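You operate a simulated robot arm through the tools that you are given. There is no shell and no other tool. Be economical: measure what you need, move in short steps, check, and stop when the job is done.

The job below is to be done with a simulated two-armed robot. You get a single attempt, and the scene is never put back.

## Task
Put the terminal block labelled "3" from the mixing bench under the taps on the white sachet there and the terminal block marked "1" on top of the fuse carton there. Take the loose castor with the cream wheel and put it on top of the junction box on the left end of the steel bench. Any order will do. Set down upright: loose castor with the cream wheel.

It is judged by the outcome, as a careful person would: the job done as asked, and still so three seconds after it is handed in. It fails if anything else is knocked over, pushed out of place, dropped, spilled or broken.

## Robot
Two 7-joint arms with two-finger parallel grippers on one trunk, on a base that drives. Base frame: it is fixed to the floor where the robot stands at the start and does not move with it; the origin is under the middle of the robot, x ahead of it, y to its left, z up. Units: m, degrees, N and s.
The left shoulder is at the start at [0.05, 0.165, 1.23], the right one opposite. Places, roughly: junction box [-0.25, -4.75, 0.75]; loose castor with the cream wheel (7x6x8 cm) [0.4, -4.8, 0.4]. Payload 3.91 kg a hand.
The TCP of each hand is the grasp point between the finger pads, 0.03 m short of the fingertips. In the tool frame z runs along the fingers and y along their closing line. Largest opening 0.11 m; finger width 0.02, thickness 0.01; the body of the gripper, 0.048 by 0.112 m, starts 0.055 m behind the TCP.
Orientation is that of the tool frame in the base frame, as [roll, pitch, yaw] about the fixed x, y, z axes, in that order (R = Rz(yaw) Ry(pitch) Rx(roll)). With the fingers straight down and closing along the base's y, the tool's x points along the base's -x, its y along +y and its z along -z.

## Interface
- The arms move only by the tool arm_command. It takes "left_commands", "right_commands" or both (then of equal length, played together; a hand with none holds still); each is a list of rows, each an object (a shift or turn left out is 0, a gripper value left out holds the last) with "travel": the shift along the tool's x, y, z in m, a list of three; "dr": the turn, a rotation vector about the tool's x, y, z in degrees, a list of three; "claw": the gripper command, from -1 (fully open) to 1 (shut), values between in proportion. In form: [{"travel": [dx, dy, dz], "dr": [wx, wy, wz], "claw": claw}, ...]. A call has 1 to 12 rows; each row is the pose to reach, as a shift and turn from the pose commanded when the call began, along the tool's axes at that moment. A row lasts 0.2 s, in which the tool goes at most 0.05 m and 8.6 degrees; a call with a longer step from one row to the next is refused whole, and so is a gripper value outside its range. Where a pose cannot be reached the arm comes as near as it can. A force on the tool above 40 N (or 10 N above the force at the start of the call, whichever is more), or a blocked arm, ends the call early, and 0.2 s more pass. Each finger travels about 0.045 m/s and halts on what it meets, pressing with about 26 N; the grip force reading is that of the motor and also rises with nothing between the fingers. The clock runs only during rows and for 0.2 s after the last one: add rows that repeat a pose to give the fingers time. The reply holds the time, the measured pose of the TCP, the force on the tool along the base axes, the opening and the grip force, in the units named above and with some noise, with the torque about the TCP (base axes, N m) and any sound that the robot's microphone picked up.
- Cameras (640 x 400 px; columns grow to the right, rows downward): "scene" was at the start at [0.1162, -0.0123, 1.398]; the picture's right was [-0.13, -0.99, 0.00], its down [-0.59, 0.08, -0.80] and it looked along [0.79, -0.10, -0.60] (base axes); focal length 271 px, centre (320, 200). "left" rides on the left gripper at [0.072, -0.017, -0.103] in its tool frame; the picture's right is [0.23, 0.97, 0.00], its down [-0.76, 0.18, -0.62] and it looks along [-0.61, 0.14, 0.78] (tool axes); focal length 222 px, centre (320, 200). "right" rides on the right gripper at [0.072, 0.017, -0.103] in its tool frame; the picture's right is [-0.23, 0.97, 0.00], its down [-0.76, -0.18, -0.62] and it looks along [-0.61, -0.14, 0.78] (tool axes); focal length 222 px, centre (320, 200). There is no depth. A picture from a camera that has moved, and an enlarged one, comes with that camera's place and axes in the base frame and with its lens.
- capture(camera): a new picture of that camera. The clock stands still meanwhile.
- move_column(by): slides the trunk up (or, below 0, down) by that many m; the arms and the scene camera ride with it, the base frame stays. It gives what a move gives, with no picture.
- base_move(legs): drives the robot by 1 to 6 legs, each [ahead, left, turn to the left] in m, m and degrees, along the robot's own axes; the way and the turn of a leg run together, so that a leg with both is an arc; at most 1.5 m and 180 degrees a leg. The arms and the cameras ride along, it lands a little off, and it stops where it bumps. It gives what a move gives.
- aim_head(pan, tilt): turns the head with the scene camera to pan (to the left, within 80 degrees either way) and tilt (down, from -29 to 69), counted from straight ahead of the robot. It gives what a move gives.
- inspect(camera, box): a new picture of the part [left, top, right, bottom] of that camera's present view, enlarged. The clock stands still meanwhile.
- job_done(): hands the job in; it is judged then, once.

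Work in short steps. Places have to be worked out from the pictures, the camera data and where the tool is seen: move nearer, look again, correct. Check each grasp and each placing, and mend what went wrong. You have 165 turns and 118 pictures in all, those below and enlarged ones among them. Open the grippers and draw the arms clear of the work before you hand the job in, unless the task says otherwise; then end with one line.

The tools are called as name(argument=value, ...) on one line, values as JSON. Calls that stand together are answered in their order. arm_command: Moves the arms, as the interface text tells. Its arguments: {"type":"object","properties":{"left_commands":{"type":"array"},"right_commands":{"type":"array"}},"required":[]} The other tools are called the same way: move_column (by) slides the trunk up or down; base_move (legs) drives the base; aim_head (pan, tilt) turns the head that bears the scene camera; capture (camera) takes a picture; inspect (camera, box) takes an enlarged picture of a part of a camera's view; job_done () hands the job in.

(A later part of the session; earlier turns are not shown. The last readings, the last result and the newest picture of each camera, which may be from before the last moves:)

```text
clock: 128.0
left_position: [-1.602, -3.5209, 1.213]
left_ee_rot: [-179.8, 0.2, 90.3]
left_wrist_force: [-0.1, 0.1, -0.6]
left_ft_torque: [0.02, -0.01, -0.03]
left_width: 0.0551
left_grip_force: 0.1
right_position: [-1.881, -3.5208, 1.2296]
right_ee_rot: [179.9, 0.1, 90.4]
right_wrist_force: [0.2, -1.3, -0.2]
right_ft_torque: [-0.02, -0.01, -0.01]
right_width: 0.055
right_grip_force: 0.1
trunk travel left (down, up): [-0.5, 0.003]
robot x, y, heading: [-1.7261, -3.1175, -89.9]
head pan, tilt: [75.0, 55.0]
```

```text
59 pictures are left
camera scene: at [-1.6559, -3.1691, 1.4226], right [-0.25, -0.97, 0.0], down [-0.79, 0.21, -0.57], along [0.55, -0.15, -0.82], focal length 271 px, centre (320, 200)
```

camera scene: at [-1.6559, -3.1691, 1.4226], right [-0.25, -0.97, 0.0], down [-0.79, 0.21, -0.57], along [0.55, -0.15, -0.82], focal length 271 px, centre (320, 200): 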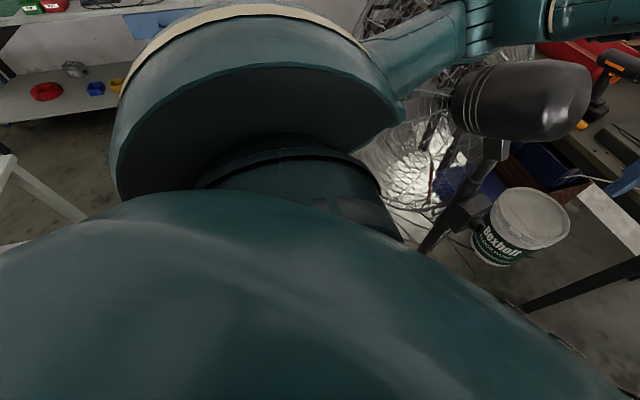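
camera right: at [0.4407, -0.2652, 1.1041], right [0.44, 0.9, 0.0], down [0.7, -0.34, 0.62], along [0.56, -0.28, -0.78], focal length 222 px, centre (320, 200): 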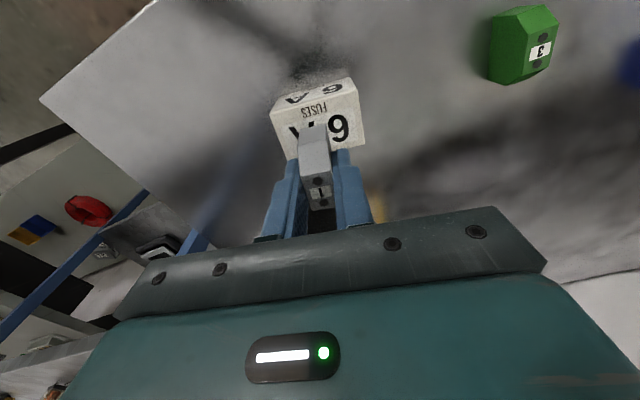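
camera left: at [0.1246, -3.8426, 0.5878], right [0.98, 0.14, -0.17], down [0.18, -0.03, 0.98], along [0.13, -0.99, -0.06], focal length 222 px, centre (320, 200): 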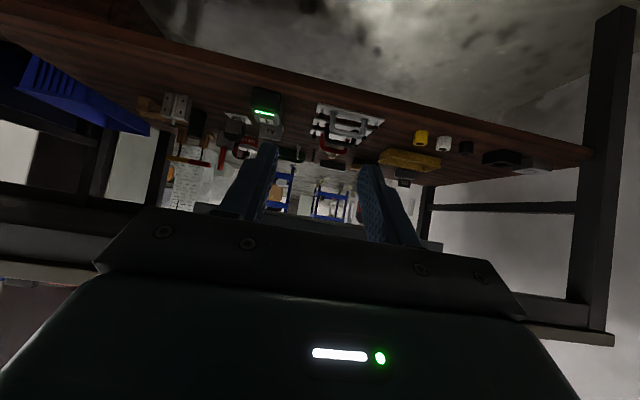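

I can't see the contact. I back off 0.5 m and look at the jugs and fan again.

base_move(legs=[[-0.1, 0.04, 0], [-0.45, 0.02, 0]])

aim_head(pan=-20, tilt=50)

capture(camera="scene")

aim_head(pan=25, tilt=25)

capture(camera="scene")

```text
clock: 131.5
left_position: [-1.5434, -2.9676, 1.2135]
left_ee_rot: [-179.9, 0.2, 90.3]
left_wrist_force: [0.3, -0.5, -0.3]
left_ft_torque: [0.0, -0.04, 0.0]
left_width: 0.0552
left_grip_force: 0.1
right_position: [-1.824, -2.9679, 1.2303]
right_ee_rot: [179.9, 0.1, 90.3]
right_wrist_force: [0.6, 0.5, 0.1]
right_ft_torque: [0.0, 0.01, 0.01]
right_width: 0.0551
right_grip_force: 0.2
trunk travel left (down, up): [-0.5, 0.003]
robot x, y, heading: [-1.6637, -2.5673, -89.7]
head pan, tilt: [75.0, 55.0]
```

```text
clock: 133.2
left_position: [-1.5431, -2.9684, 1.2137]
left_ee_rot: [-179.9, 0.0, 90.3]
left_wrist_force: [-0.5, -0.3, -0.8]
left_ft_torque: [-0.01, -0.01, -0.03]
left_width: 0.0553
left_grip_force: 0.1
right_position: [-1.8228, -2.9687, 1.2313]
right_ee_rot: [179.8, 0.1, 90.4]
right_wrist_force: [0.1, -1.3, 0.8]
right_ft_torque: [-0.03, -0.02, -0.03]
right_width: 0.055
right_grip_force: 0.1
trunk travel left (down, up): [-0.5, 0.003]
robot x, y, heading: [-1.6719, -2.5694, -89.8]
head pan, tilt: [-20.0, 50.0]
```

```text
58 pictures are left
camera scene: at [-1.6943, -2.6714, 1.4291], right [-0.94, 0.34, 0.0], down [0.26, 0.72, -0.64], along [-0.22, -0.61, -0.77], focal length 271 px, centre (320, 200)
```

scene: 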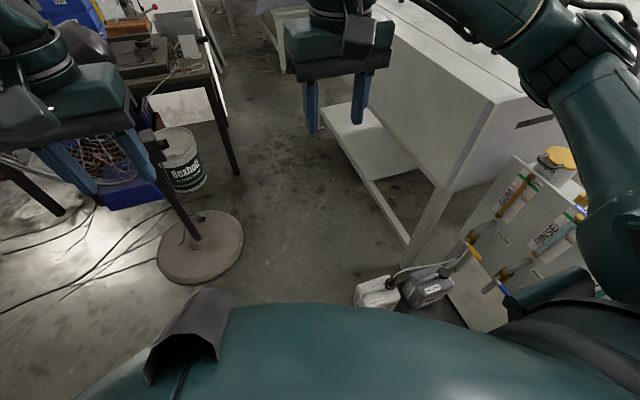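

```text
clock: 134.3
left_position: [-1.5428, -2.9671, 1.2135]
left_ee_rot: [-179.8, 0.0, 90.3]
left_wrist_force: [-0.8, -0.1, 0.4]
left_ft_torque: [-0.01, 0.0, -0.03]
left_width: 0.0552
left_grip_force: 0.0
right_position: [-1.8228, -2.9694, 1.23]
right_ee_rot: [180.0, 0.1, 90.4]
right_wrist_force: [0.3, 0.3, -0.3]
right_ft_torque: [0.01, 0.0, -0.01]
right_width: 0.0548
right_grip_force: 0.1
trunk travel left (down, up): [-0.5, 0.003]
robot x, y, heading: [-1.6666, -2.5672, -89.6]
head pan, tilt: [25.0, 25.0]
```

```text
57 pictures are left
camera scene: at [-1.6291, -2.6821, 1.4666], right [-0.9, -0.43, 0.0], down [-0.18, 0.38, -0.91], along [0.39, -0.82, -0.42], focal length 271 px, centre (320, 200)
```

scene: 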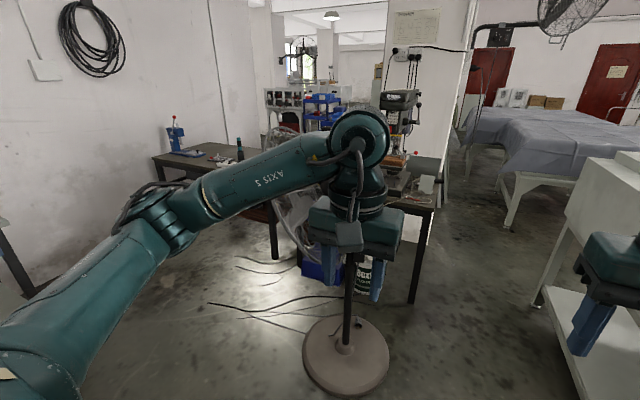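

The jug is upright and untouched; the base (radius ~0.3) evidently met it. The jug–fan gap is ~0.67 m along a (-0.65,-0.76) direction; I'll pass it sideways with heading ~140° so arms face away from the fan. First turn.

base_move(legs=[[0, 0, -130]])

aim_head(pan=75, tilt=35)

capture(camera="scene")

```text
clock: 140.2
left_position: [-2.0526, -2.3975, 1.2125]
left_ee_rot: [-179.9, 0.1, -41.0]
left_wrist_force: [0.4, -0.6, -0.3]
left_ft_torque: [0.03, -0.01, -0.01]
left_width: 0.055
left_grip_force: 0.0
right_position: [-1.8678, -2.1882, 1.2306]
right_ee_rot: [179.9, 0.2, -41.0]
right_wrist_force: [0.1, 0.8, 0.2]
right_ft_torque: [0.0, -0.03, 0.01]
right_width: 0.0552
right_grip_force: 0.1
trunk travel left (down, up): [-0.5, 0.003]
robot x, y, heading: [-1.6673, -2.569, 138.9]
head pan, tilt: [25.0, 25.0]
```

```text
clock: 141.4
left_position: [-2.0507, -2.3977, 1.2125]
left_ee_rot: [-179.9, 0.2, -41.2]
left_wrist_force: [-0.7, 0.1, 1.0]
left_ft_torque: [0.01, 0.0, -0.04]
left_width: 0.0548
left_grip_force: 0.0
right_position: [-1.867, -2.1877, 1.2308]
right_ee_rot: [179.9, 0.1, -41.1]
right_wrist_force: [0.2, -0.4, -0.7]
right_ft_torque: [-0.01, 0.0, -0.01]
right_width: 0.0552
right_grip_force: 0.1
trunk travel left (down, up): [-0.5, 0.003]
robot x, y, heading: [-1.671, -2.5666, 138.7]
head pan, tilt: [75.0, 35.0]
```

```text
56 pictures are left
camera scene: at [-1.7639, -2.5992, 1.4509], right [-0.56, 0.83, 0.0], down [0.48, 0.32, -0.82], along [-0.68, -0.46, -0.57], focal length 271 px, centre (320, 200)
```

scene: 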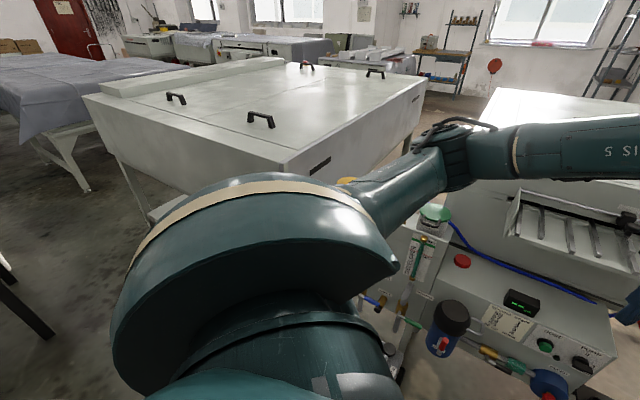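

I back up onto the gap's centre line.

base_move(legs=[[-0.431, 0.05, 1]])

aim_head(pan=80, tilt=55)

capture(camera="scene")

```text
clock: 144.0
left_position: [-1.7637, -2.7218, 1.2147]
left_ee_rot: [-179.9, 0.3, -40.2]
left_wrist_force: [0.5, 0.0, 0.2]
left_ft_torque: [0.03, 0.0, -0.01]
left_width: 0.0552
left_grip_force: 0.0
right_position: [-1.5833, -2.5079, 1.2298]
right_ee_rot: [180.0, 0.2, -40.1]
right_wrist_force: [0.4, 1.1, -0.3]
right_ft_torque: [0.01, 0.04, 0.03]
right_width: 0.0551
right_grip_force: 0.1
trunk travel left (down, up): [-0.5, 0.003]
robot x, y, heading: [-1.3802, -2.8868, 139.8]
head pan, tilt: [75.0, 35.0]
```

```text
clock: 144.8
left_position: [-1.7646, -2.7211, 1.2135]
left_ee_rot: [180.0, 0.2, -40.2]
left_wrist_force: [0.1, 0.2, 0.3]
left_ft_torque: [0.02, 0.01, 0.0]
left_width: 0.0552
left_grip_force: 0.1
right_position: [-1.5835, -2.5081, 1.2313]
right_ee_rot: [179.9, 0.1, -40.2]
right_wrist_force: [0.7, 0.3, -0.1]
right_ft_torque: [0.01, 0.01, 0.0]
right_width: 0.0552
right_grip_force: 0.1
trunk travel left (down, up): [-0.5, 0.003]
robot x, y, heading: [-1.3814, -2.8802, 139.7]
head pan, tilt: [80.0, 55.0]
```

```text
55 pictures are left
camera scene: at [-1.4565, -2.9139, 1.4227], right [-0.64, 0.77, 0.0], down [0.63, 0.52, -0.57], along [-0.44, -0.37, -0.82], focal length 271 px, centre (320, 200)
```

scene: 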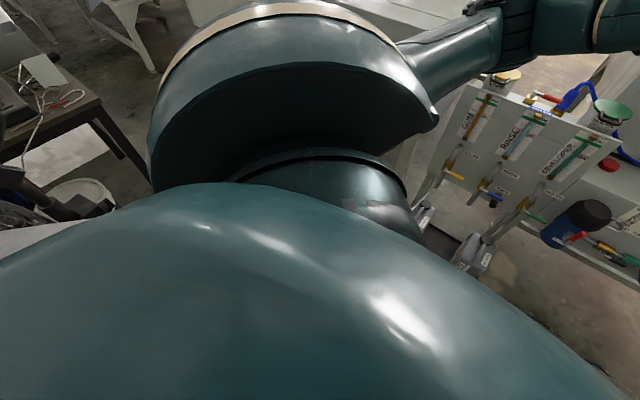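

On the line. I slide left through the gap in two legs.

base_move(legs=[[0, 0.5, 0], [0, 0.4, 0]])

```text
clock: 153.2
left_position: [-2.3331, -3.4013, 1.2134]
left_ee_rot: [-179.8, 0.2, -39.7]
left_wrist_force: [0.8, -0.8, -0.6]
left_ft_torque: [0.0, -0.01, -0.02]
left_width: 0.0551
left_grip_force: 0.1
right_position: [-2.1538, -3.187, 1.23]
right_ee_rot: [-179.9, 0.1, -39.7]
right_wrist_force: [0.8, 0.8, 0.1]
right_ft_torque: [0.02, 0.0, -0.01]
right_width: 0.0549
right_grip_force: 0.0
trunk travel left (down, up): [-0.5, 0.003]
robot x, y, heading: [-1.9475, -3.5627, 140.1]
head pan, tilt: [80.0, 55.0]
```

Through. Now straight south to about (-1.98,-4.4), then (-2.0,-5.2).

base_move(legs=[[-0.515, 0.663, 0], [-0.5, 0.625, 0]])

aim_head(pan=80, tilt=20)

capture(camera="scene")

```text
clock: 165.0
left_position: [-2.3594, -5.0393, 1.2138]
left_ee_rot: [-179.9, 0.1, -39.3]
left_wrist_force: [-0.1, -0.6, 0.6]
left_ft_torque: [0.01, 0.02, -0.03]
left_width: 0.0549
left_grip_force: 0.0
right_position: [-2.1821, -4.8224, 1.23]
right_ee_rot: [179.9, 0.1, -39.2]
right_wrist_force: [0.0, 0.0, 0.4]
right_ft_torque: [0.02, -0.01, -0.01]
right_width: 0.055
right_grip_force: 0.0
trunk travel left (down, up): [-0.5, 0.003]
robot x, y, heading: [-1.9748, -5.1982, 140.8]
head pan, tilt: [80.0, 55.0]
```

```text
clock: 166.0
left_position: [-2.3603, -5.0374, 1.2121]
left_ee_rot: [-179.8, 0.1, -39.2]
left_wrist_force: [-0.3, 0.1, 0.3]
left_ft_torque: [0.0, 0.04, 0.01]
left_width: 0.0552
left_grip_force: 0.1
right_position: [-2.1817, -4.8228, 1.2301]
right_ee_rot: [179.9, 0.1, -39.2]
right_wrist_force: [0.0, 0.7, -0.4]
right_ft_torque: [0.01, -0.01, -0.01]
right_width: 0.0552
right_grip_force: 0.0
trunk travel left (down, up): [-0.5, 0.003]
robot x, y, heading: [-1.9735, -5.1977, 140.7]
head pan, tilt: [80.0, 20.0]
```

```text
54 pictures are left
camera scene: at [-2.0652, -5.2396, 1.4745], right [-0.65, 0.76, 0.0], down [0.26, 0.22, -0.94], along [-0.71, -0.61, -0.34], focal length 271 px, centre (320, 200)
```

scene: 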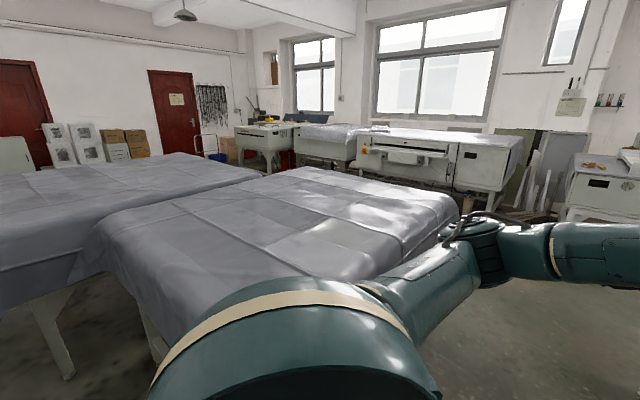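

I turn left 60° so the camera can see south and behind the pillar.

base_move(legs=[[0, 0, 60]])

capture(camera="scene")

```text
clock: 169.1
left_position: [-2.2978, -5.4603, 1.2126]
left_ee_rot: [-179.9, 0.2, 22.0]
left_wrist_force: [-1.9, -0.1, 0.0]
left_ft_torque: [-0.02, 0.0, 0.0]
left_width: 0.055
left_grip_force: 0.0
right_position: [-2.4016, -5.1996, 1.2308]
right_ee_rot: [180.0, 0.1, 22.0]
right_wrist_force: [-0.3, 0.4, -1.2]
right_ft_torque: [0.0, 0.0, 0.0]
right_width: 0.0549
right_grip_force: 0.0
trunk travel left (down, up): [-0.5, 0.003]
robot x, y, heading: [-1.9733, -5.1957, -158.1]
head pan, tilt: [80.0, 20.0]
```

```text
53 pictures are left
camera scene: at [-1.9797, -5.3, 1.4747], right [-0.98, -0.21, 0.0], down [-0.07, 0.33, -0.94], along [0.19, -0.92, -0.34], focal length 271 px, centre (320, 200)
```

scene: 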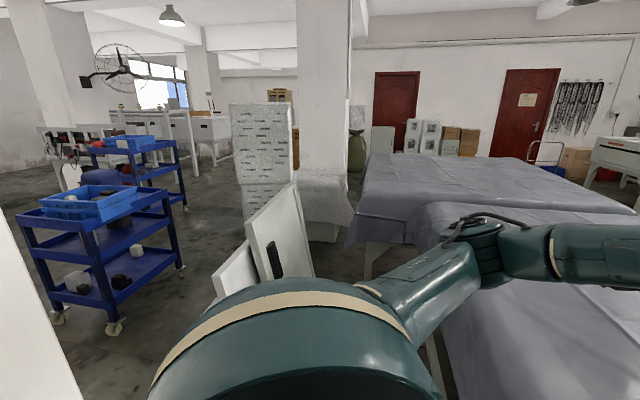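

Open floor behind the pillar; carts are at y<-6.4. I go south to (-1.95,-6.05), then turn right to face +y.

base_move(legs=[[0.3, 0.8, 0], [0, 0, -112]])

aim_head(pan=-60, tilt=25)

capture(camera="scene")

```text
clock: 173.4
left_position: [-2.2847, -5.8931, 1.2131]
left_ee_rot: [179.9, 0.1, 22.0]
left_wrist_force: [-0.1, 0.8, -0.1]
left_ft_torque: [-0.03, -0.05, 0.0]
left_width: 0.055
left_grip_force: 0.0
right_position: [-2.3878, -5.6327, 1.2313]
right_ee_rot: [179.7, 0.0, 22.0]
right_wrist_force: [-0.8, 0.8, -0.2]
right_ft_torque: [-0.03, -0.01, 0.01]
right_width: 0.0551
right_grip_force: 0.0
trunk travel left (down, up): [-0.5, 0.003]
robot x, y, heading: [-1.9557, -5.6323, -158.6]
head pan, tilt: [80.0, 20.0]
stopped in leg 1: the robot was blocked; the commanded pose is now the measured one
```

```text
clock: 175.6
left_position: [-2.284, -5.8921, 1.2127]
left_ee_rot: [-179.9, 0.1, 22.0]
left_wrist_force: [0.7, 0.1, 0.4]
left_ft_torque: [-0.01, 0.0, 0.01]
left_width: 0.055
left_grip_force: 0.0
right_position: [-2.3876, -5.6337, 1.2302]
right_ee_rot: [179.9, 0.1, 22.1]
right_wrist_force: [-0.4, 0.1, -0.2]
right_ft_torque: [0.0, 0.03, 0.01]
right_width: 0.055
right_grip_force: 0.0
trunk travel left (down, up): [-0.5, 0.003]
robot x, y, heading: [-1.9605, -5.6276, -158.0]
head pan, tilt: [-60.0, 25.0]
```

```text
52 pictures are left
camera scene: at [-2.0573, -5.5836, 1.4666], right [0.62, 0.79, 0.0], down [0.33, -0.26, -0.91], along [-0.71, 0.56, -0.42], focal length 271 px, centre (320, 200)
```

scene: 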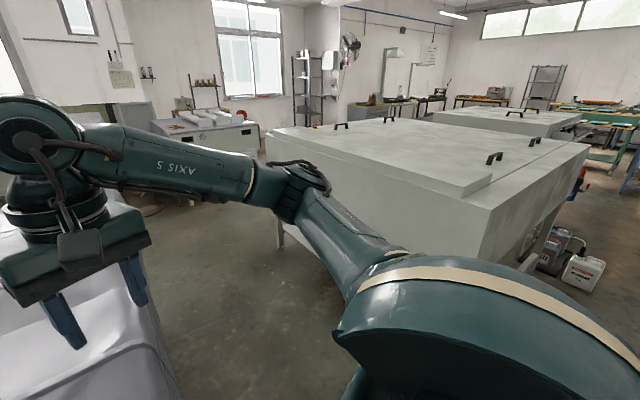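

Blocked at (-1.96,-5.63). I look to the travel side for what is in the way.

aim_head(pan=80, tilt=35)

capture(camera="scene")

```text
clock: 177.8
left_position: [-2.2839, -5.8928, 1.2126]
left_ee_rot: [-179.9, 0.1, 22.0]
left_wrist_force: [-0.1, 0.5, -0.5]
left_ft_torque: [0.04, 0.01, 0.01]
left_width: 0.0551
left_grip_force: 0.0
right_position: [-2.387, -5.6333, 1.231]
right_ee_rot: [179.9, 0.1, 22.1]
right_wrist_force: [-0.1, -0.1, 0.3]
right_ft_torque: [0.0, -0.01, 0.0]
right_width: 0.0549
right_grip_force: 0.1
trunk travel left (down, up): [-0.5, 0.003]
robot x, y, heading: [-1.9577, -5.628, -158.5]
head pan, tilt: [80.0, 35.0]
```

```text
51 pictures are left
camera scene: at [-1.9668, -5.7266, 1.4509], right [-0.98, -0.2, 0.0], down [-0.12, 0.56, -0.82], along [0.17, -0.8, -0.57], focal length 271 px, centre (320, 200)
```

scene: 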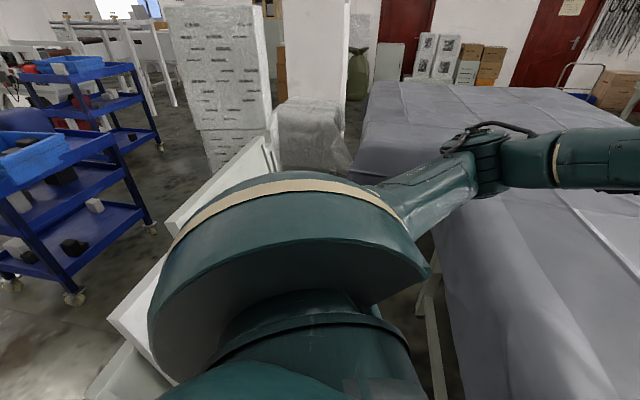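

White boards stand on edge along x≈-1.5…-1.65, y -5.9…-6.7, forming a wall; the route is around their south end. The base behaves like a ~0.56 m square, so I align to heading 180° and shift slightly west.

base_move(legs=[[0.05, -0.05, 0], [0, 0, -21.5]])

capture(camera="scene")

```text
clock: 180.1
left_position: [-2.4218, -5.727, 1.2137]
left_ee_rot: [-179.9, 0.1, 0.5]
left_wrist_force: [-0.4, 0.0, 0.1]
left_ft_torque: [0.03, 0.02, 0.01]
left_width: 0.0551
left_grip_force: 0.0
right_position: [-2.4237, -5.4474, 1.2311]
right_ee_rot: [179.8, 0.1, 0.7]
right_wrist_force: [0.3, 0.0, 0.7]
right_ft_torque: [-0.02, 0.02, 0.01]
right_width: 0.0551
right_grip_force: 0.1
trunk travel left (down, up): [-0.5, 0.003]
robot x, y, heading: [-2.0265, -5.5994, -179.6]
head pan, tilt: [80.0, 35.0]
```

```text
50 pictures are left
camera scene: at [-2.0668, -5.6885, 1.4509], right [-0.99, 0.17, 0.0], down [0.1, 0.57, -0.82], along [-0.14, -0.81, -0.57], focal length 271 px, centre (320, 200)
```

scene: 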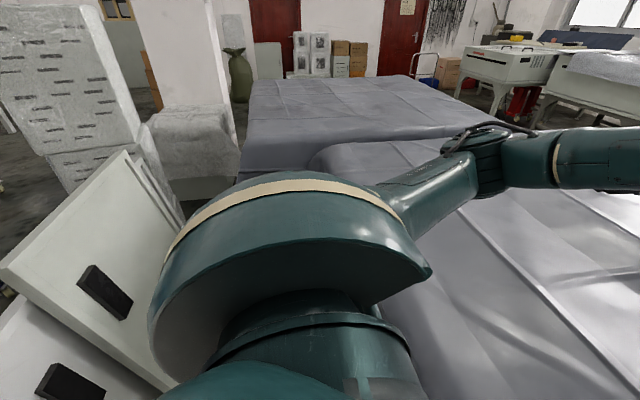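

The boards' feet are near x≈-1.78 and the purple table near x≈-2.38, so it's a tight but possible lane centred on x≈-2.08. I try it slowly.

base_move(legs=[[0.055, 0.1, -0.4], [0, 0.4, 0], [0, 0.5, 0]])

```text
clock: 181.1
left_position: [-2.4348, -5.7525, 1.2146]
left_ee_rot: [-179.9, 0.3, 0.0]
left_wrist_force: [-0.1, -0.2, -0.1]
left_ft_torque: [0.03, 0.03, -0.04]
left_width: 0.055
left_grip_force: 0.1
right_position: [-2.4333, -5.4734, 1.2306]
right_ee_rot: [179.9, 0.1, 0.5]
right_wrist_force: [0.1, 0.1, 0.2]
right_ft_torque: [0.01, 0.0, 0.0]
right_width: 0.055
right_grip_force: 0.1
trunk travel left (down, up): [-0.5, 0.003]
robot x, y, heading: [-2.0303, -5.6245, -180.1]
head pan, tilt: [80.0, 35.0]
stopped in leg 1: the robot was blocked; the commanded pose is now the measured one
```

Blocked again at y≈-5.63. I step back north and turn to look straight down the lane at floor level.

base_move(legs=[[0, -0.3, 0], [0, 0, 55]])

aim_head(pan=38, tilt=48)

capture(camera="scene")

```text
clock: 186.8
left_position: [-2.1658, -5.7254, 1.2138]
left_ee_rot: [-179.9, 0.2, 54.6]
left_wrist_force: [0.2, -0.9, 0.0]
left_ft_torque: [-0.01, -0.02, 0.02]
left_width: 0.0548
left_grip_force: 0.1
right_position: [-2.3921, -5.5605, 1.2311]
right_ee_rot: [179.9, 0.1, 54.8]
right_wrist_force: [-0.2, -0.5, 0.1]
right_ft_torque: [0.0, 0.03, 0.02]
right_width: 0.0552
right_grip_force: 0.2
trunk travel left (down, up): [-0.5, 0.003]
robot x, y, heading: [-2.0353, -5.3284, -125.3]
head pan, tilt: [80.0, 35.0]
```

```text
clock: 187.8
left_position: [-2.1662, -5.7231, 1.213]
left_ee_rot: [-179.9, 0.2, 54.5]
left_wrist_force: [0.4, 0.1, 0.4]
left_ft_torque: [-0.02, -0.02, 0.03]
left_width: 0.0548
left_grip_force: 0.0
right_position: [-2.3926, -5.5601, 1.2309]
right_ee_rot: [179.8, 0.1, 54.8]
right_wrist_force: [-0.3, -0.1, 0.7]
right_ft_torque: [0.0, 0.01, -0.01]
right_width: 0.055
right_grip_force: 0.1
trunk travel left (down, up): [-0.5, 0.003]
robot x, y, heading: [-2.0358, -5.3264, -125.9]
head pan, tilt: [38.0, 48.0]
```

```text
49 pictures are left
camera scene: at [-2.0469, -5.4297, 1.4319], right [-1.0, -0.04, 0.0], down [-0.03, 0.74, -0.67], along [0.03, -0.67, -0.74], focal length 271 px, centre (320, 200)
```

scene: 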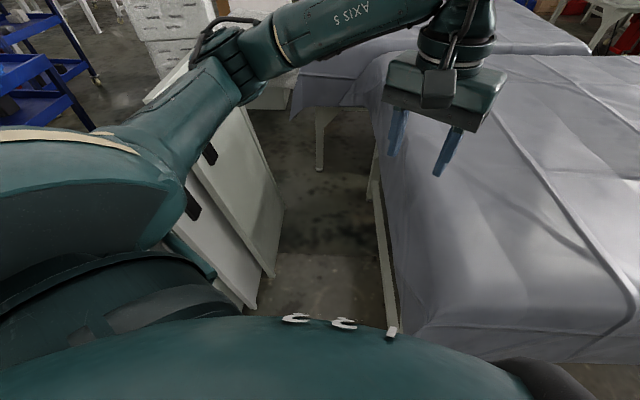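

There are small white things on the floor at y≈-5.9, right where I was blocked. I zoom in.

inspect(camera="scene", box=[240, 250, 420, 350])

```text
3.56 times, centred on (330, 300) of scene
camera zoom: at [-2.0469, -5.4297, 1.4319], right [-1.0, -0.04, 0.0], down [-0.03, 0.74, -0.67], along [0.03, -0.67, -0.74], focal length 964 px, centre (284, -156)
```

zoom: 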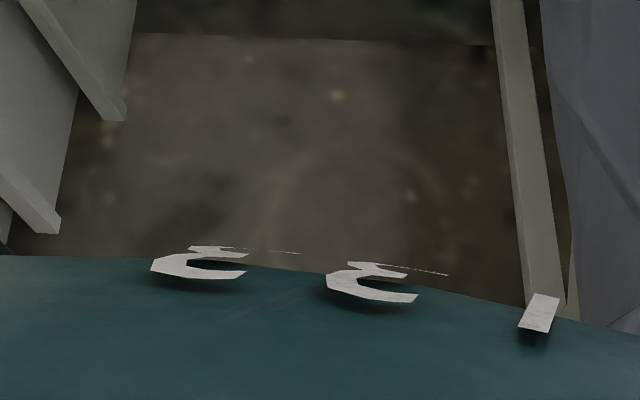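

These seem to float just above my torso shell. I tilt further to understand what they are.

aim_head(pan=30, tilt=62)

capture(camera="scene")

```text
clock: 188.6
left_position: [-2.1653, -5.7244, 1.2128]
left_ee_rot: [-179.9, 0.1, 54.6]
left_wrist_force: [0.3, 0.7, -0.6]
left_ft_torque: [0.01, -0.02, -0.02]
left_width: 0.055
left_grip_force: 0.0
right_position: [-2.3924, -5.5604, 1.231]
right_ee_rot: [179.8, 0.1, 54.7]
right_wrist_force: [-0.3, -0.1, 0.3]
right_ft_torque: [-0.02, 0.0, -0.01]
right_width: 0.0552
right_grip_force: 0.0
trunk travel left (down, up): [-0.5, 0.003]
robot x, y, heading: [-2.0346, -5.325, -125.4]
head pan, tilt: [30.0, 62.0]
```

```text
47 pictures are left
camera scene: at [-2.0566, -5.415, 1.4143], right [-1.0, 0.1, 0.0], down [0.09, 0.88, -0.47], along [-0.05, -0.47, -0.88], focal length 271 px, centre (320, 200)
```

scene: 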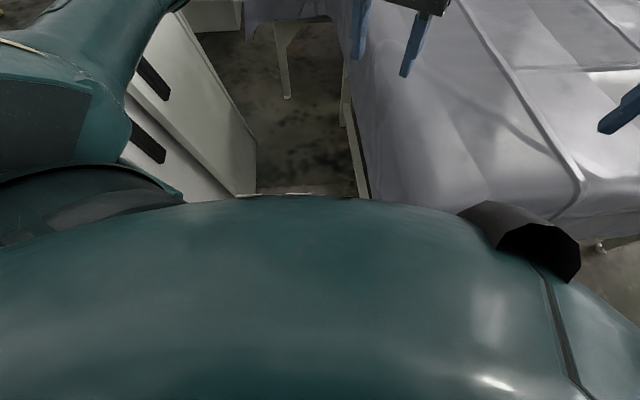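

Those were rendering artifacts. The base seems longer than wide, so I'll enter the 0.64 m lane facing south (-90°), centred on x≈-2.05.

base_move(legs=[[0, 0, 35.4]])

aim_head(pan=0, tilt=45)

capture(camera="scene")

```text
clock: 190.7
left_position: [-1.9109, -5.7261, 1.2138]
left_ee_rot: [-179.9, 0.2, 89.9]
left_wrist_force: [-1.0, 0.1, 0.8]
left_ft_torque: [-0.02, 0.01, -0.05]
left_width: 0.0551
left_grip_force: 0.2
right_position: [-2.1903, -5.724, 1.2312]
right_ee_rot: [179.8, 0.1, 90.1]
right_wrist_force: [-0.2, -0.4, -0.8]
right_ft_torque: [0.01, -0.01, -0.01]
right_width: 0.0549
right_grip_force: 0.0
trunk travel left (down, up): [-0.5, 0.003]
robot x, y, heading: [-2.0327, -5.3276, -90.3]
head pan, tilt: [30.0, 62.0]
```

```text
clock: 191.7
left_position: [-1.9111, -5.7276, 1.2136]
left_ee_rot: [-179.9, 0.2, 89.9]
left_wrist_force: [0.4, 0.2, -0.2]
left_ft_torque: [0.05, 0.02, 0.03]
left_width: 0.0548
left_grip_force: 0.2
right_position: [-2.191, -5.725, 1.2306]
right_ee_rot: [179.9, 0.1, 90.1]
right_wrist_force: [0.3, -0.8, 0.6]
right_ft_torque: [0.03, -0.01, -0.01]
right_width: 0.0549
right_grip_force: 0.1
trunk travel left (down, up): [-0.5, 0.003]
robot x, y, heading: [-2.0344, -5.325, -90.0]
head pan, tilt: [0.0, 45.0]
```

```text
46 pictures are left
camera scene: at [-2.0336, -5.4378, 1.436], right [-1.0, 0.0, 0.0], down [0.0, 0.71, -0.71], along [0.0, -0.71, -0.71], focal length 271 px, centre (320, 200)
```

scene: 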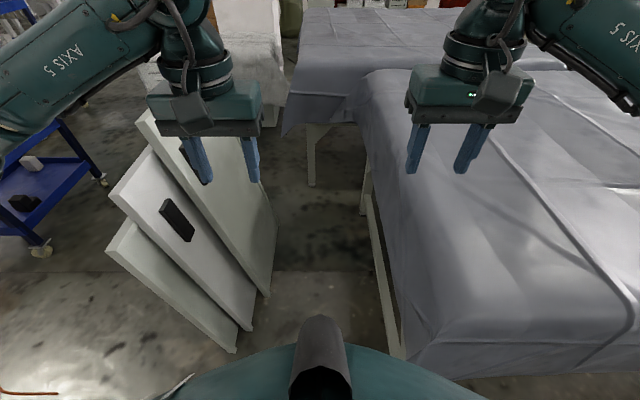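

Precise view: the lane's south end is closed by the second purple table (gap to boards ≈0.3 m). The alternative is the gap between the pillar and the boards' north end; I look at it.

aim_head(pan=62, tilt=42)

capture(camera="scene")

```text
clock: 193.0
left_position: [-1.9116, -5.7269, 1.2133]
left_ee_rot: [-179.9, 0.2, 90.0]
left_wrist_force: [0.3, 0.2, -1.0]
left_ft_torque: [0.0, 0.0, -0.01]
left_width: 0.0552
left_grip_force: 0.2
right_position: [-2.1911, -5.7238, 1.23]
right_ee_rot: [179.8, 0.0, 90.0]
right_wrist_force: [1.1, -0.3, 0.0]
right_ft_torque: [-0.01, 0.0, -0.03]
right_width: 0.0553
right_grip_force: 0.1
trunk travel left (down, up): [-0.5, 0.003]
robot x, y, heading: [-2.0337, -5.3231, -89.9]
head pan, tilt: [62.0, 42.0]
```

```text
45 pictures are left
camera scene: at [-1.9598, -5.3961, 1.4404], right [-0.47, -0.88, 0.0], down [-0.59, 0.32, -0.74], along [0.65, -0.35, -0.67], focal length 271 px, centre (320, 200)
```

scene: 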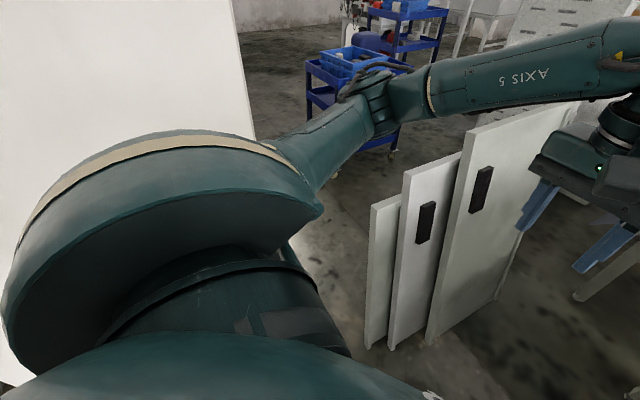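

That gap is only 0.38 m, so I must go round the west side of the purple tables and come up from the south past the carts. I turn west and drive between chest and purple table.

base_move(legs=[[0, 0, -90], [1.3, 0.03, 0], [1.3, 0, 0]])

aim_head(pan=70, tilt=18)

capture(camera="scene")

```text
clock: 209.5
left_position: [-5.0486, -5.5739, 1.2129]
left_ee_rot: [-179.9, 0.3, 1.9]
left_wrist_force: [-0.7, -0.2, 0.2]
left_ft_torque: [-0.01, -0.01, 0.03]
left_width: 0.0547
left_grip_force: 0.1
right_position: [-5.0549, -5.2957, 1.2302]
right_ee_rot: [179.8, -0.1, 2.1]
right_wrist_force: [-0.3, -0.1, 0.8]
right_ft_torque: [0.0, -0.03, -0.02]
right_width: 0.055
right_grip_force: 0.2
trunk travel left (down, up): [-0.5, 0.003]
robot x, y, heading: [-4.652, -5.4349, -178.2]
head pan, tilt: [62.0, 42.0]
```

```text
clock: 210.4
left_position: [-5.0477, -5.5743, 1.2143]
left_ee_rot: [-179.9, 0.1, 1.7]
left_wrist_force: [0.1, -0.2, 0.7]
left_ft_torque: [0.01, -0.03, -0.02]
left_width: 0.0551
left_grip_force: 0.1
right_position: [-5.0556, -5.2954, 1.2296]
right_ee_rot: [179.8, 0.1, 2.1]
right_wrist_force: [0.2, -0.1, -0.4]
right_ft_torque: [-0.01, 0.02, 0.03]
right_width: 0.055
right_grip_force: 0.1
trunk travel left (down, up): [-0.5, 0.003]
robot x, y, heading: [-4.6491, -5.4381, -178.2]
head pan, tilt: [70.0, 18.0]
```

```text
44 pictures are left
camera scene: at [-4.7092, -5.528, 1.4779], right [-0.95, 0.31, 0.0], down [0.1, 0.29, -0.95], along [-0.3, -0.9, -0.31], focal length 271 px, centre (320, 200)
```

scene: 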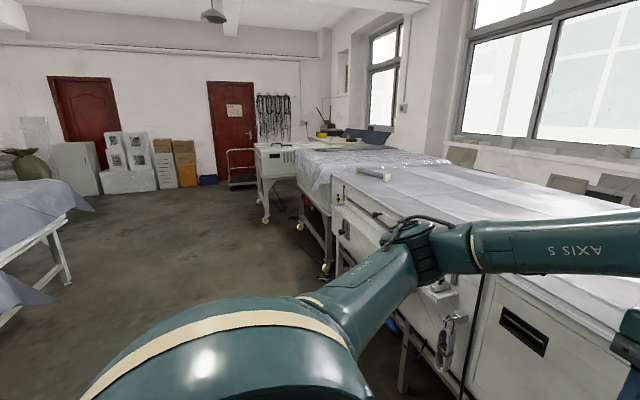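

Wide open floor to the south. I turn to face south and drive to about (-4.0,-9.2).

base_move(legs=[[0, 0, 88.2], [1.5, 0, 0], [1.45, 0.3, 0], [0.8, 0.3, 0]])

aim_head(pan=75, tilt=18)

capture(camera="scene")

```text
clock: 232.7
left_position: [-3.8912, -9.5914, 1.2129]
left_ee_rot: [-179.9, 0.3, 90.6]
left_wrist_force: [-0.2, 0.5, 0.3]
left_ft_torque: [0.0, -0.03, -0.02]
left_width: 0.0549
left_grip_force: 0.1
right_position: [-4.1702, -9.5928, 1.2302]
right_ee_rot: [179.8, 0.1, 90.7]
right_wrist_force: [0.4, -0.4, 0.2]
right_ft_torque: [0.02, 0.0, -0.01]
right_width: 0.0549
right_grip_force: 0.0
trunk travel left (down, up): [-0.5, 0.003]
robot x, y, heading: [-4.0185, -9.1935, -89.5]
head pan, tilt: [70.0, 18.0]
```

```text
clock: 233.3
left_position: [-3.8918, -9.5921, 1.2139]
left_ee_rot: [-179.9, 0.3, 90.5]
left_wrist_force: [0.0, -0.9, 0.0]
left_ft_torque: [0.0, 0.01, 0.0]
left_width: 0.0551
left_grip_force: 0.1
right_position: [-4.1707, -9.5918, 1.23]
right_ee_rot: [179.8, 0.2, 90.7]
right_wrist_force: [0.8, 0.1, 0.8]
right_ft_torque: [0.0, 0.03, 0.02]
right_width: 0.0546
right_grip_force: 0.0
trunk travel left (down, up): [-0.5, 0.003]
robot x, y, heading: [-4.0177, -9.1895, -89.6]
head pan, tilt: [75.0, 18.0]
```

```text
43 pictures are left
camera scene: at [-3.9273, -9.2458, 1.478], right [-0.25, -0.97, 0.0], down [-0.3, 0.08, -0.95], along [0.92, -0.24, -0.31], focal length 271 px, centre (320, 200)
```

scene: 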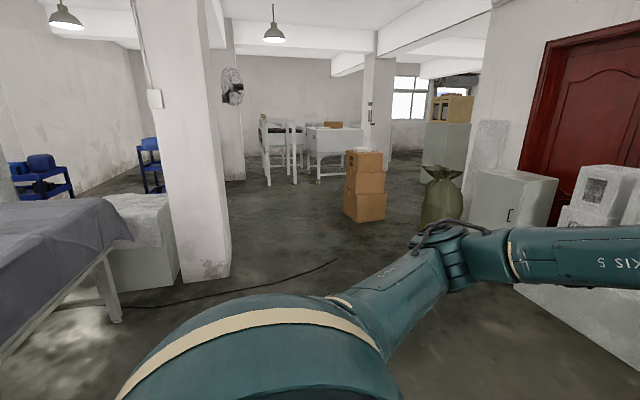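

Wide way east between the second column and the boxes. I face east and drive along y≈-9.6.

base_move(legs=[[0.35, 0, 89.6], [1.5, 0, 0], [1.5, 0, 0]])

aim_head(pan=55, tilt=20)

capture(camera="scene")

```text
clock: 247.1
left_position: [-1.5454, -9.2441, 1.212]
left_ee_rot: [179.6, -0.3, -177.7]
left_wrist_force: [1.3, -0.2, 0.4]
left_ft_torque: [-0.01, -0.02, 0.02]
left_width: 0.0547
left_grip_force: 0.1
right_position: [-1.5385, -9.5256, 1.233]
right_ee_rot: [179.5, 0.5, -178.1]
right_wrist_force: [0.0, -0.4, 0.4]
right_ft_torque: [0.01, 0.02, -0.03]
right_width: 0.0549
right_grip_force: 0.0
trunk travel left (down, up): [-0.5, 0.003]
robot x, y, heading: [-1.928, -9.3789, 1.4]
head pan, tilt: [75.0, 18.0]
stopped in leg 3: the robot was blocked; the commanded pose is now the measured one
```

```text
clock: 248.0
left_position: [-1.5447, -9.2446, 1.212]
left_ee_rot: [179.6, -0.3, -177.7]
left_wrist_force: [-0.2, -1.2, 0.2]
left_ft_torque: [0.0, 0.01, 0.0]
left_width: 0.0549
left_grip_force: 0.0
right_position: [-1.539, -9.5268, 1.234]
right_ee_rot: [179.5, 0.5, -178.1]
right_wrist_force: [0.1, 0.4, -1.0]
right_ft_torque: [-0.03, 0.01, 0.0]
right_width: 0.0552
right_grip_force: 0.0
trunk travel left (down, up): [-0.5, 0.003]
robot x, y, heading: [-1.933, -9.3784, 2.0]
head pan, tilt: [55.0, 20.0]
```

```text
42 pictures are left
camera scene: at [-1.8642, -9.3063, 1.4761], right [0.83, -0.55, 0.01], down [-0.18, -0.28, -0.94], along [0.52, 0.79, -0.33], focal length 271 px, centre (320, 200)
```

scene: 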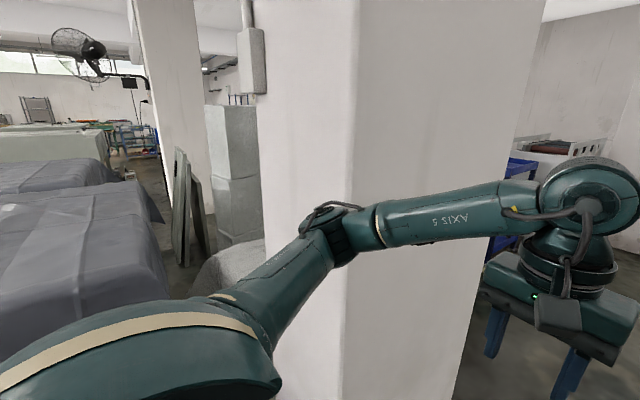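

My left elbow reached the column. I back off, sidestep right 0.4 m, and continue.

base_move(legs=[[-0.15, 0, 0], [0, -0.4, -1.5], [1.5, 0, 0]])

aim_head(pan=70, tilt=20)

capture(camera="scene")

```text
clock: 260.0
left_position: [-0.1814, -9.6687, 1.2055]
left_ee_rot: [179.9, -0.9, 179.8]
left_wrist_force: [0.4, 0.1, 0.3]
left_ft_torque: [0.0, 0.01, 0.05]
left_width: 0.0549
left_grip_force: 0.0
right_position: [-0.1878, -9.9488, 1.2304]
right_ee_rot: [179.8, 0.0, 179.6]
right_wrist_force: [0.4, -0.1, -0.4]
right_ft_torque: [0.02, 0.01, 0.02]
right_width: 0.0551
right_grip_force: 0.1
trunk travel left (down, up): [-0.5, 0.003]
robot x, y, heading: [-0.5809, -9.7877, -0.9]
head pan, tilt: [55.0, 20.0]
```

```text
clock: 260.7
left_position: [-0.1816, -9.6673, 1.206]
left_ee_rot: [179.9, -0.9, 179.9]
left_wrist_force: [-0.4, 0.0, 0.3]
left_ft_torque: [0.0, -0.01, 0.01]
left_width: 0.0551
left_grip_force: 0.1
right_position: [-0.1872, -9.9493, 1.2298]
right_ee_rot: [179.9, 0.0, 179.5]
right_wrist_force: [-0.8, -0.4, -0.9]
right_ft_torque: [-0.01, 0.01, 0.0]
right_width: 0.0549
right_grip_force: 0.1
trunk travel left (down, up): [-0.5, 0.003]
robot x, y, heading: [-0.5844, -9.7896, -0.8]
head pan, tilt: [70.0, 20.0]
```

```text
41 pictures are left
camera scene: at [-0.5209, -9.7033, 1.4747], right [0.93, -0.36, 0.0], down [-0.12, -0.32, -0.94], along [0.33, 0.88, -0.34], focal length 271 px, centre (320, 200)
```

scene: 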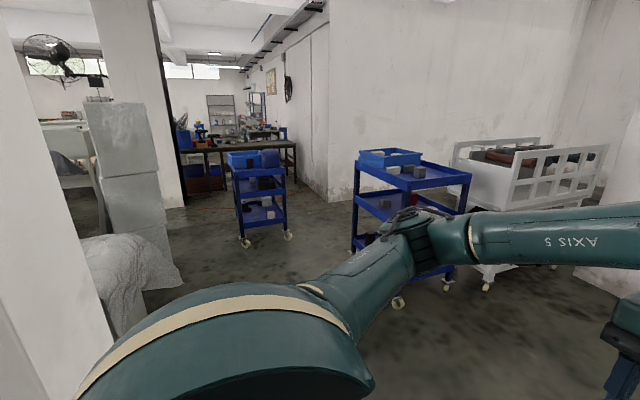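

I can see the rear of the steel bench, with two blue carts in between. I approach the gap between the carts, aligned at 45°.

base_move(legs=[[0.5, 0, 0], [0, 0, 46], [0.95, 0.95, 0]])

aim_head(pan=0, tilt=35)

capture(camera="scene")

```text
clock: 274.0
left_position: [0.1348, -8.079, 1.2073]
left_ee_rot: [179.9, -1.0, -135.2]
left_wrist_force: [0.4, -0.5, 0.0]
left_ft_torque: [0.0, 0.01, 0.0]
left_width: 0.0551
left_grip_force: 0.0
right_position: [0.3296, -8.2833, 1.2294]
right_ee_rot: [179.8, 0.0, -135.7]
right_wrist_force: [1.0, -0.2, 0.0]
right_ft_torque: [-0.03, 0.02, 0.02]
right_width: 0.0552
right_grip_force: 0.1
trunk travel left (down, up): [-0.5, 0.003]
robot x, y, heading: [-0.0672, -8.4481, 43.9]
head pan, tilt: [70.0, 20.0]
```

```text
clock: 275.4
left_position: [0.1332, -8.0786, 1.2075]
left_ee_rot: [179.9, -0.9, -135.4]
left_wrist_force: [-0.2, -0.3, 0.9]
left_ft_torque: [0.0, -0.02, 0.04]
left_width: 0.055
left_grip_force: 0.0
right_position: [0.3286, -8.2828, 1.228]
right_ee_rot: [179.8, 0.0, -135.7]
right_wrist_force: [-0.1, 0.2, -0.6]
right_ft_torque: [0.04, 0.0, 0.01]
right_width: 0.055
right_grip_force: 0.0
trunk travel left (down, up): [-0.5, 0.003]
robot x, y, heading: [-0.0636, -8.4495, 44.1]
head pan, tilt: [0.0, 35.0]
```

```text
40 pictures are left
camera scene: at [0.019, -8.3681, 1.4509], right [0.69, -0.72, 0.0], down [-0.41, -0.4, -0.82], along [0.59, 0.57, -0.57], focal length 271 px, centre (320, 200)
```

scene: 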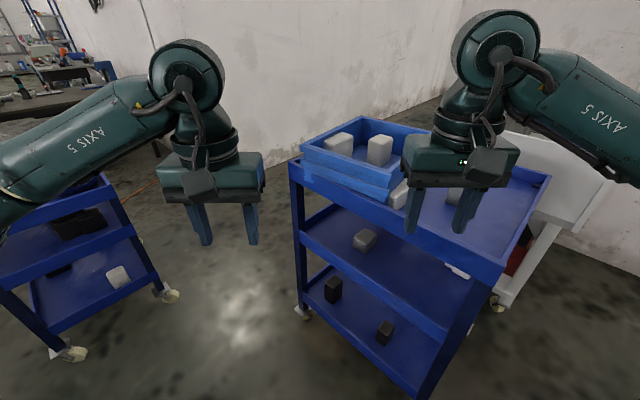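

The gap between carts is ~0.83 m. I line up at heading 33° and drive through it.

base_move(legs=[[0.53, 0.629, 0], [0, 0, -11], [1.1, 0, 0]])

```text
clock: 287.2
left_position: [1.0273, -6.7091, 1.2062]
left_ee_rot: [179.9, -1.0, -145.0]
left_wrist_force: [-0.8, -0.1, 0.5]
left_ft_torque: [0.0, 0.03, 0.0]
left_width: 0.0549
left_grip_force: 0.0
right_position: [1.1857, -6.9428, 1.2305]
right_ee_rot: [179.9, -0.1, -145.6]
right_wrist_force: [-0.4, 0.4, -0.5]
right_ft_torque: [0.01, -0.01, -0.01]
right_width: 0.0553
right_grip_force: 0.0
trunk travel left (down, up): [-0.5, 0.003]
robot x, y, heading: [0.7686, -7.0397, 34.2]
head pan, tilt: [0.0, 35.0]
```

Through. I turn to face +y and look at the back of the bench.

base_move(legs=[[0, 0, 55.8]])

aim_head(pan=8, tilt=28)

capture(camera="scene")

```text
clock: 290.1
left_position: [0.6378, -6.6391, 1.2075]
left_ee_rot: [179.9, -1.0, -89.0]
left_wrist_force: [-0.2, -0.4, 0.1]
left_ft_torque: [-0.02, -0.04, -0.02]
left_width: 0.0548
left_grip_force: 0.1
right_position: [0.9206, -6.6396, 1.2296]
right_ee_rot: [180.0, -0.1, -89.4]
right_wrist_force: [0.2, 0.5, -0.9]
right_ft_torque: [-0.04, 0.02, 0.0]
right_width: 0.055
right_grip_force: 0.0
trunk travel left (down, up): [-0.5, 0.003]
robot x, y, heading: [0.7678, -7.0363, 90.0]
head pan, tilt: [0.0, 35.0]
```

```text
clock: 290.8
left_position: [0.6391, -6.6391, 1.2057]
left_ee_rot: [180.0, -0.9, -88.9]
left_wrist_force: [0.5, 0.1, 0.0]
left_ft_torque: [-0.04, -0.03, 0.02]
left_width: 0.0548
left_grip_force: 0.0
right_position: [0.9197, -6.6403, 1.2296]
right_ee_rot: [179.8, 0.1, -89.4]
right_wrist_force: [0.2, 0.7, -0.3]
right_ft_torque: [-0.02, 0.02, 0.03]
right_width: 0.0551
right_grip_force: 0.1
trunk travel left (down, up): [-0.5, 0.003]
robot x, y, heading: [0.7666, -7.0381, 90.5]
head pan, tilt: [8.0, 28.0]
```

```text
39 pictures are left
camera scene: at [0.7553, -6.9206, 1.4618], right [0.99, 0.14, 0.0], down [0.07, -0.47, -0.88], along [-0.13, 0.87, -0.47], focal length 271 px, centre (320, 200)
```

scene: 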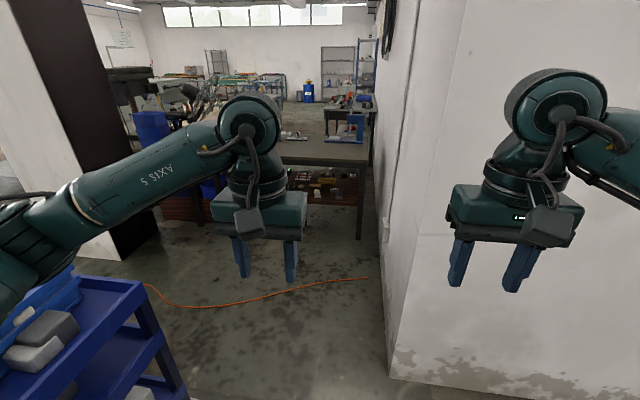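

I narrow the right arm a bit, then go north between cart 1 and the wall at x≈0.5, then shift left behind the bench.

arm_command(right_commands=[{"travel": [-0.04, 0.02, 0]}, {"travel": [-0.08, 0.04, 0]}, {"travel": [-0.08, 0.04, 0]}])

base_move(legs=[[0.35, 0.27, -0.5], [0.7, 0, 0], [0.2, 0.2, 0]])

aim_head(pan=-10, tilt=45)

capture(camera="scene")

```text
clock: 291.6
left_position: [0.6382, -6.6395, 1.2067]
left_ee_rot: [179.8, -0.9, -89.0]
left_wrist_force: [-0.5, 0.0, -0.5]
left_ft_torque: [0.03, 0.05, 0.01]
left_width: 0.0548
left_grip_force: 0.1
right_position: [0.8806, -6.5577, 1.2297]
right_ee_rot: [179.9, 0.0, -89.5]
right_wrist_force: [-0.8, 0.3, -0.2]
right_ft_torque: [-0.01, -0.02, 0.01]
right_width: 0.0552
right_grip_force: 0.0
trunk travel left (down, up): [-0.5, 0.003]
robot x, y, heading: [0.7685, -7.0387, 90.5]
head pan, tilt: [8.0, 28.0]
```

```text
clock: 300.0
left_position: [0.1787, -5.3825, 1.2063]
left_ee_rot: [-180.0, -0.9, -89.9]
left_wrist_force: [-1.1, -0.9, -0.6]
left_ft_torque: [-0.03, -0.02, -0.02]
left_width: 0.0547
left_grip_force: 0.0
right_position: [0.4228, -5.3058, 1.2299]
right_ee_rot: [179.8, -0.1, -90.1]
right_wrist_force: [0.5, -0.5, 0.3]
right_ft_torque: [0.0, -0.01, -0.02]
right_width: 0.0548
right_grip_force: 0.0
trunk travel left (down, up): [-0.5, 0.003]
robot x, y, heading: [0.301, -5.786, 89.6]
head pan, tilt: [8.0, 28.0]
```

```text
clock: 300.8
left_position: [0.1806, -5.3843, 1.2064]
left_ee_rot: [179.8, -0.9, -89.9]
left_wrist_force: [0.3, -0.9, 0.2]
left_ft_torque: [-0.01, 0.04, 0.02]
left_width: 0.055
left_grip_force: 0.0
right_position: [0.4224, -5.3069, 1.2293]
right_ee_rot: [179.7, 0.0, -90.2]
right_wrist_force: [0.1, -0.2, 0.4]
right_ft_torque: [0.03, -0.03, -0.03]
right_width: 0.055
right_grip_force: 0.1
trunk travel left (down, up): [-0.5, 0.003]
robot x, y, heading: [0.3, -5.7868, 89.6]
head pan, tilt: [-10.0, 45.0]
```

```text
38 pictures are left
camera scene: at [0.3187, -5.6775, 1.4361], right [0.98, -0.18, 0.0], down [-0.13, -0.69, -0.71], along [0.13, 0.7, -0.71], focal length 271 px, centre (320, 200)
```

scene: 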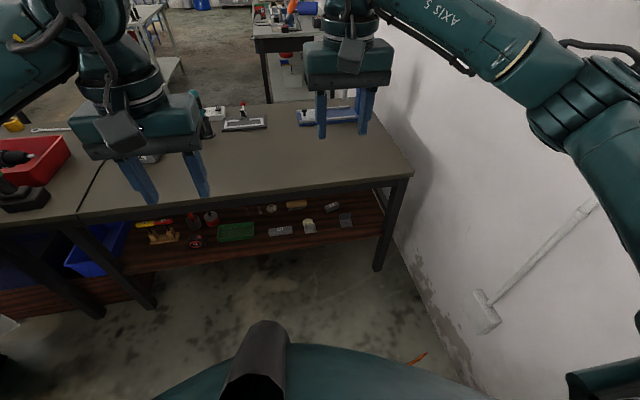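

I'm behind the bench. The castor with cream wheel is visible near the shelf's rear. I zoom.

inspect(camera="scene", box=[200, 170, 400, 270])

```text
3.20 times, centred on (300, 220) of scene
camera zoom: at [0.3187, -5.6775, 1.4361], right [0.98, -0.18, 0.0], down [-0.13, -0.69, -0.71], along [0.13, 0.7, -0.71], focal length 867 px, centre (384, 136)
```

zoom: 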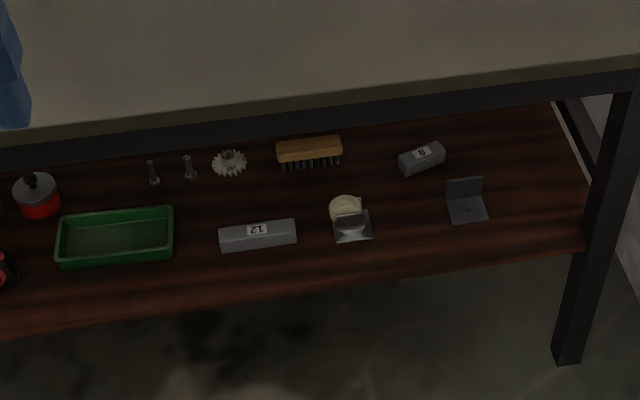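

Castor base ≈ (0.43,-4.80), 10 cm inside the shelf's rear edge. I lower the trunk here, with hands still clear of the bench.

move_column(by=-0.4)

move_column(by=-0.1)

aim_head(pan=-10, tilt=35)

inspect(camera="scene", box=[200, 130, 440, 280])

```text
clock: 304.6
left_position: [0.1802, -5.3849, 0.8057]
left_ee_rot: [179.9, -0.9, -89.9]
left_wrist_force: [0.4, 0.3, 0.6]
left_ft_torque: [0.0, 0.0, 0.0]
left_width: 0.0552
left_grip_force: 0.0
right_position: [0.4229, -5.3071, 0.8296]
right_ee_rot: [179.8, 0.0, -90.2]
right_wrist_force: [-0.1, 0.8, 0.2]
right_ft_torque: [0.03, 0.01, 0.0]
right_width: 0.055
right_grip_force: 0.1
trunk travel left (down, up): [-0.1, 0.403]
robot x, y, heading: [0.3041, -5.7815, 89.6]
head pan, tilt: [-10.0, 45.0]
```

```text
clock: 305.9
left_position: [0.1787, -5.3841, 0.7071]
left_ee_rot: [179.9, -0.9, -89.9]
left_wrist_force: [-0.7, 0.1, 0.7]
left_ft_torque: [-0.01, -0.01, 0.01]
left_width: 0.055
left_grip_force: 0.1
right_position: [0.4235, -5.3071, 0.7296]
right_ee_rot: [179.7, 0.0, -90.3]
right_wrist_force: [0.0, 0.6, 0.0]
right_ft_torque: [-0.01, -0.03, -0.01]
right_width: 0.0548
right_grip_force: 0.0
trunk travel left (down, up): [0.0, 0.503]
robot x, y, heading: [0.3027, -5.7876, 89.3]
head pan, tilt: [-10.0, 45.0]
```

```text
clock: 306.7
left_position: [0.1798, -5.3835, 0.7068]
left_ee_rot: [180.0, -0.9, -89.9]
left_wrist_force: [0.1, 0.3, -0.4]
left_ft_torque: [-0.02, 0.01, 0.0]
left_width: 0.055
left_grip_force: 0.0
right_position: [0.4226, -5.3056, 0.7309]
right_ee_rot: [179.8, 0.0, -90.2]
right_wrist_force: [0.3, 0.5, -0.1]
right_ft_torque: [0.0, -0.01, 0.03]
right_width: 0.0548
right_grip_force: 0.0
trunk travel left (down, up): [0.0, 0.503]
robot x, y, heading: [0.3047, -5.7844, 89.5]
head pan, tilt: [-10.0, 35.0]
```

```text
2.67 times, centred on (320, 205) of scene
camera zoom: at [0.32, -5.6708, 0.9508], right [0.98, -0.18, 0.0], down [-0.1, -0.56, -0.82], along [0.15, 0.81, -0.57], focal length 723 px, centre (320, 187)
```

zoom: 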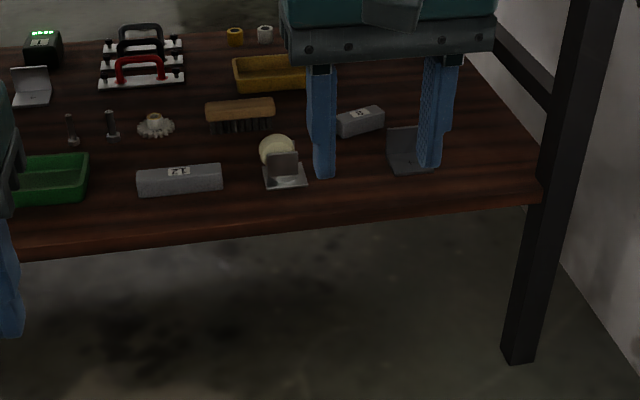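

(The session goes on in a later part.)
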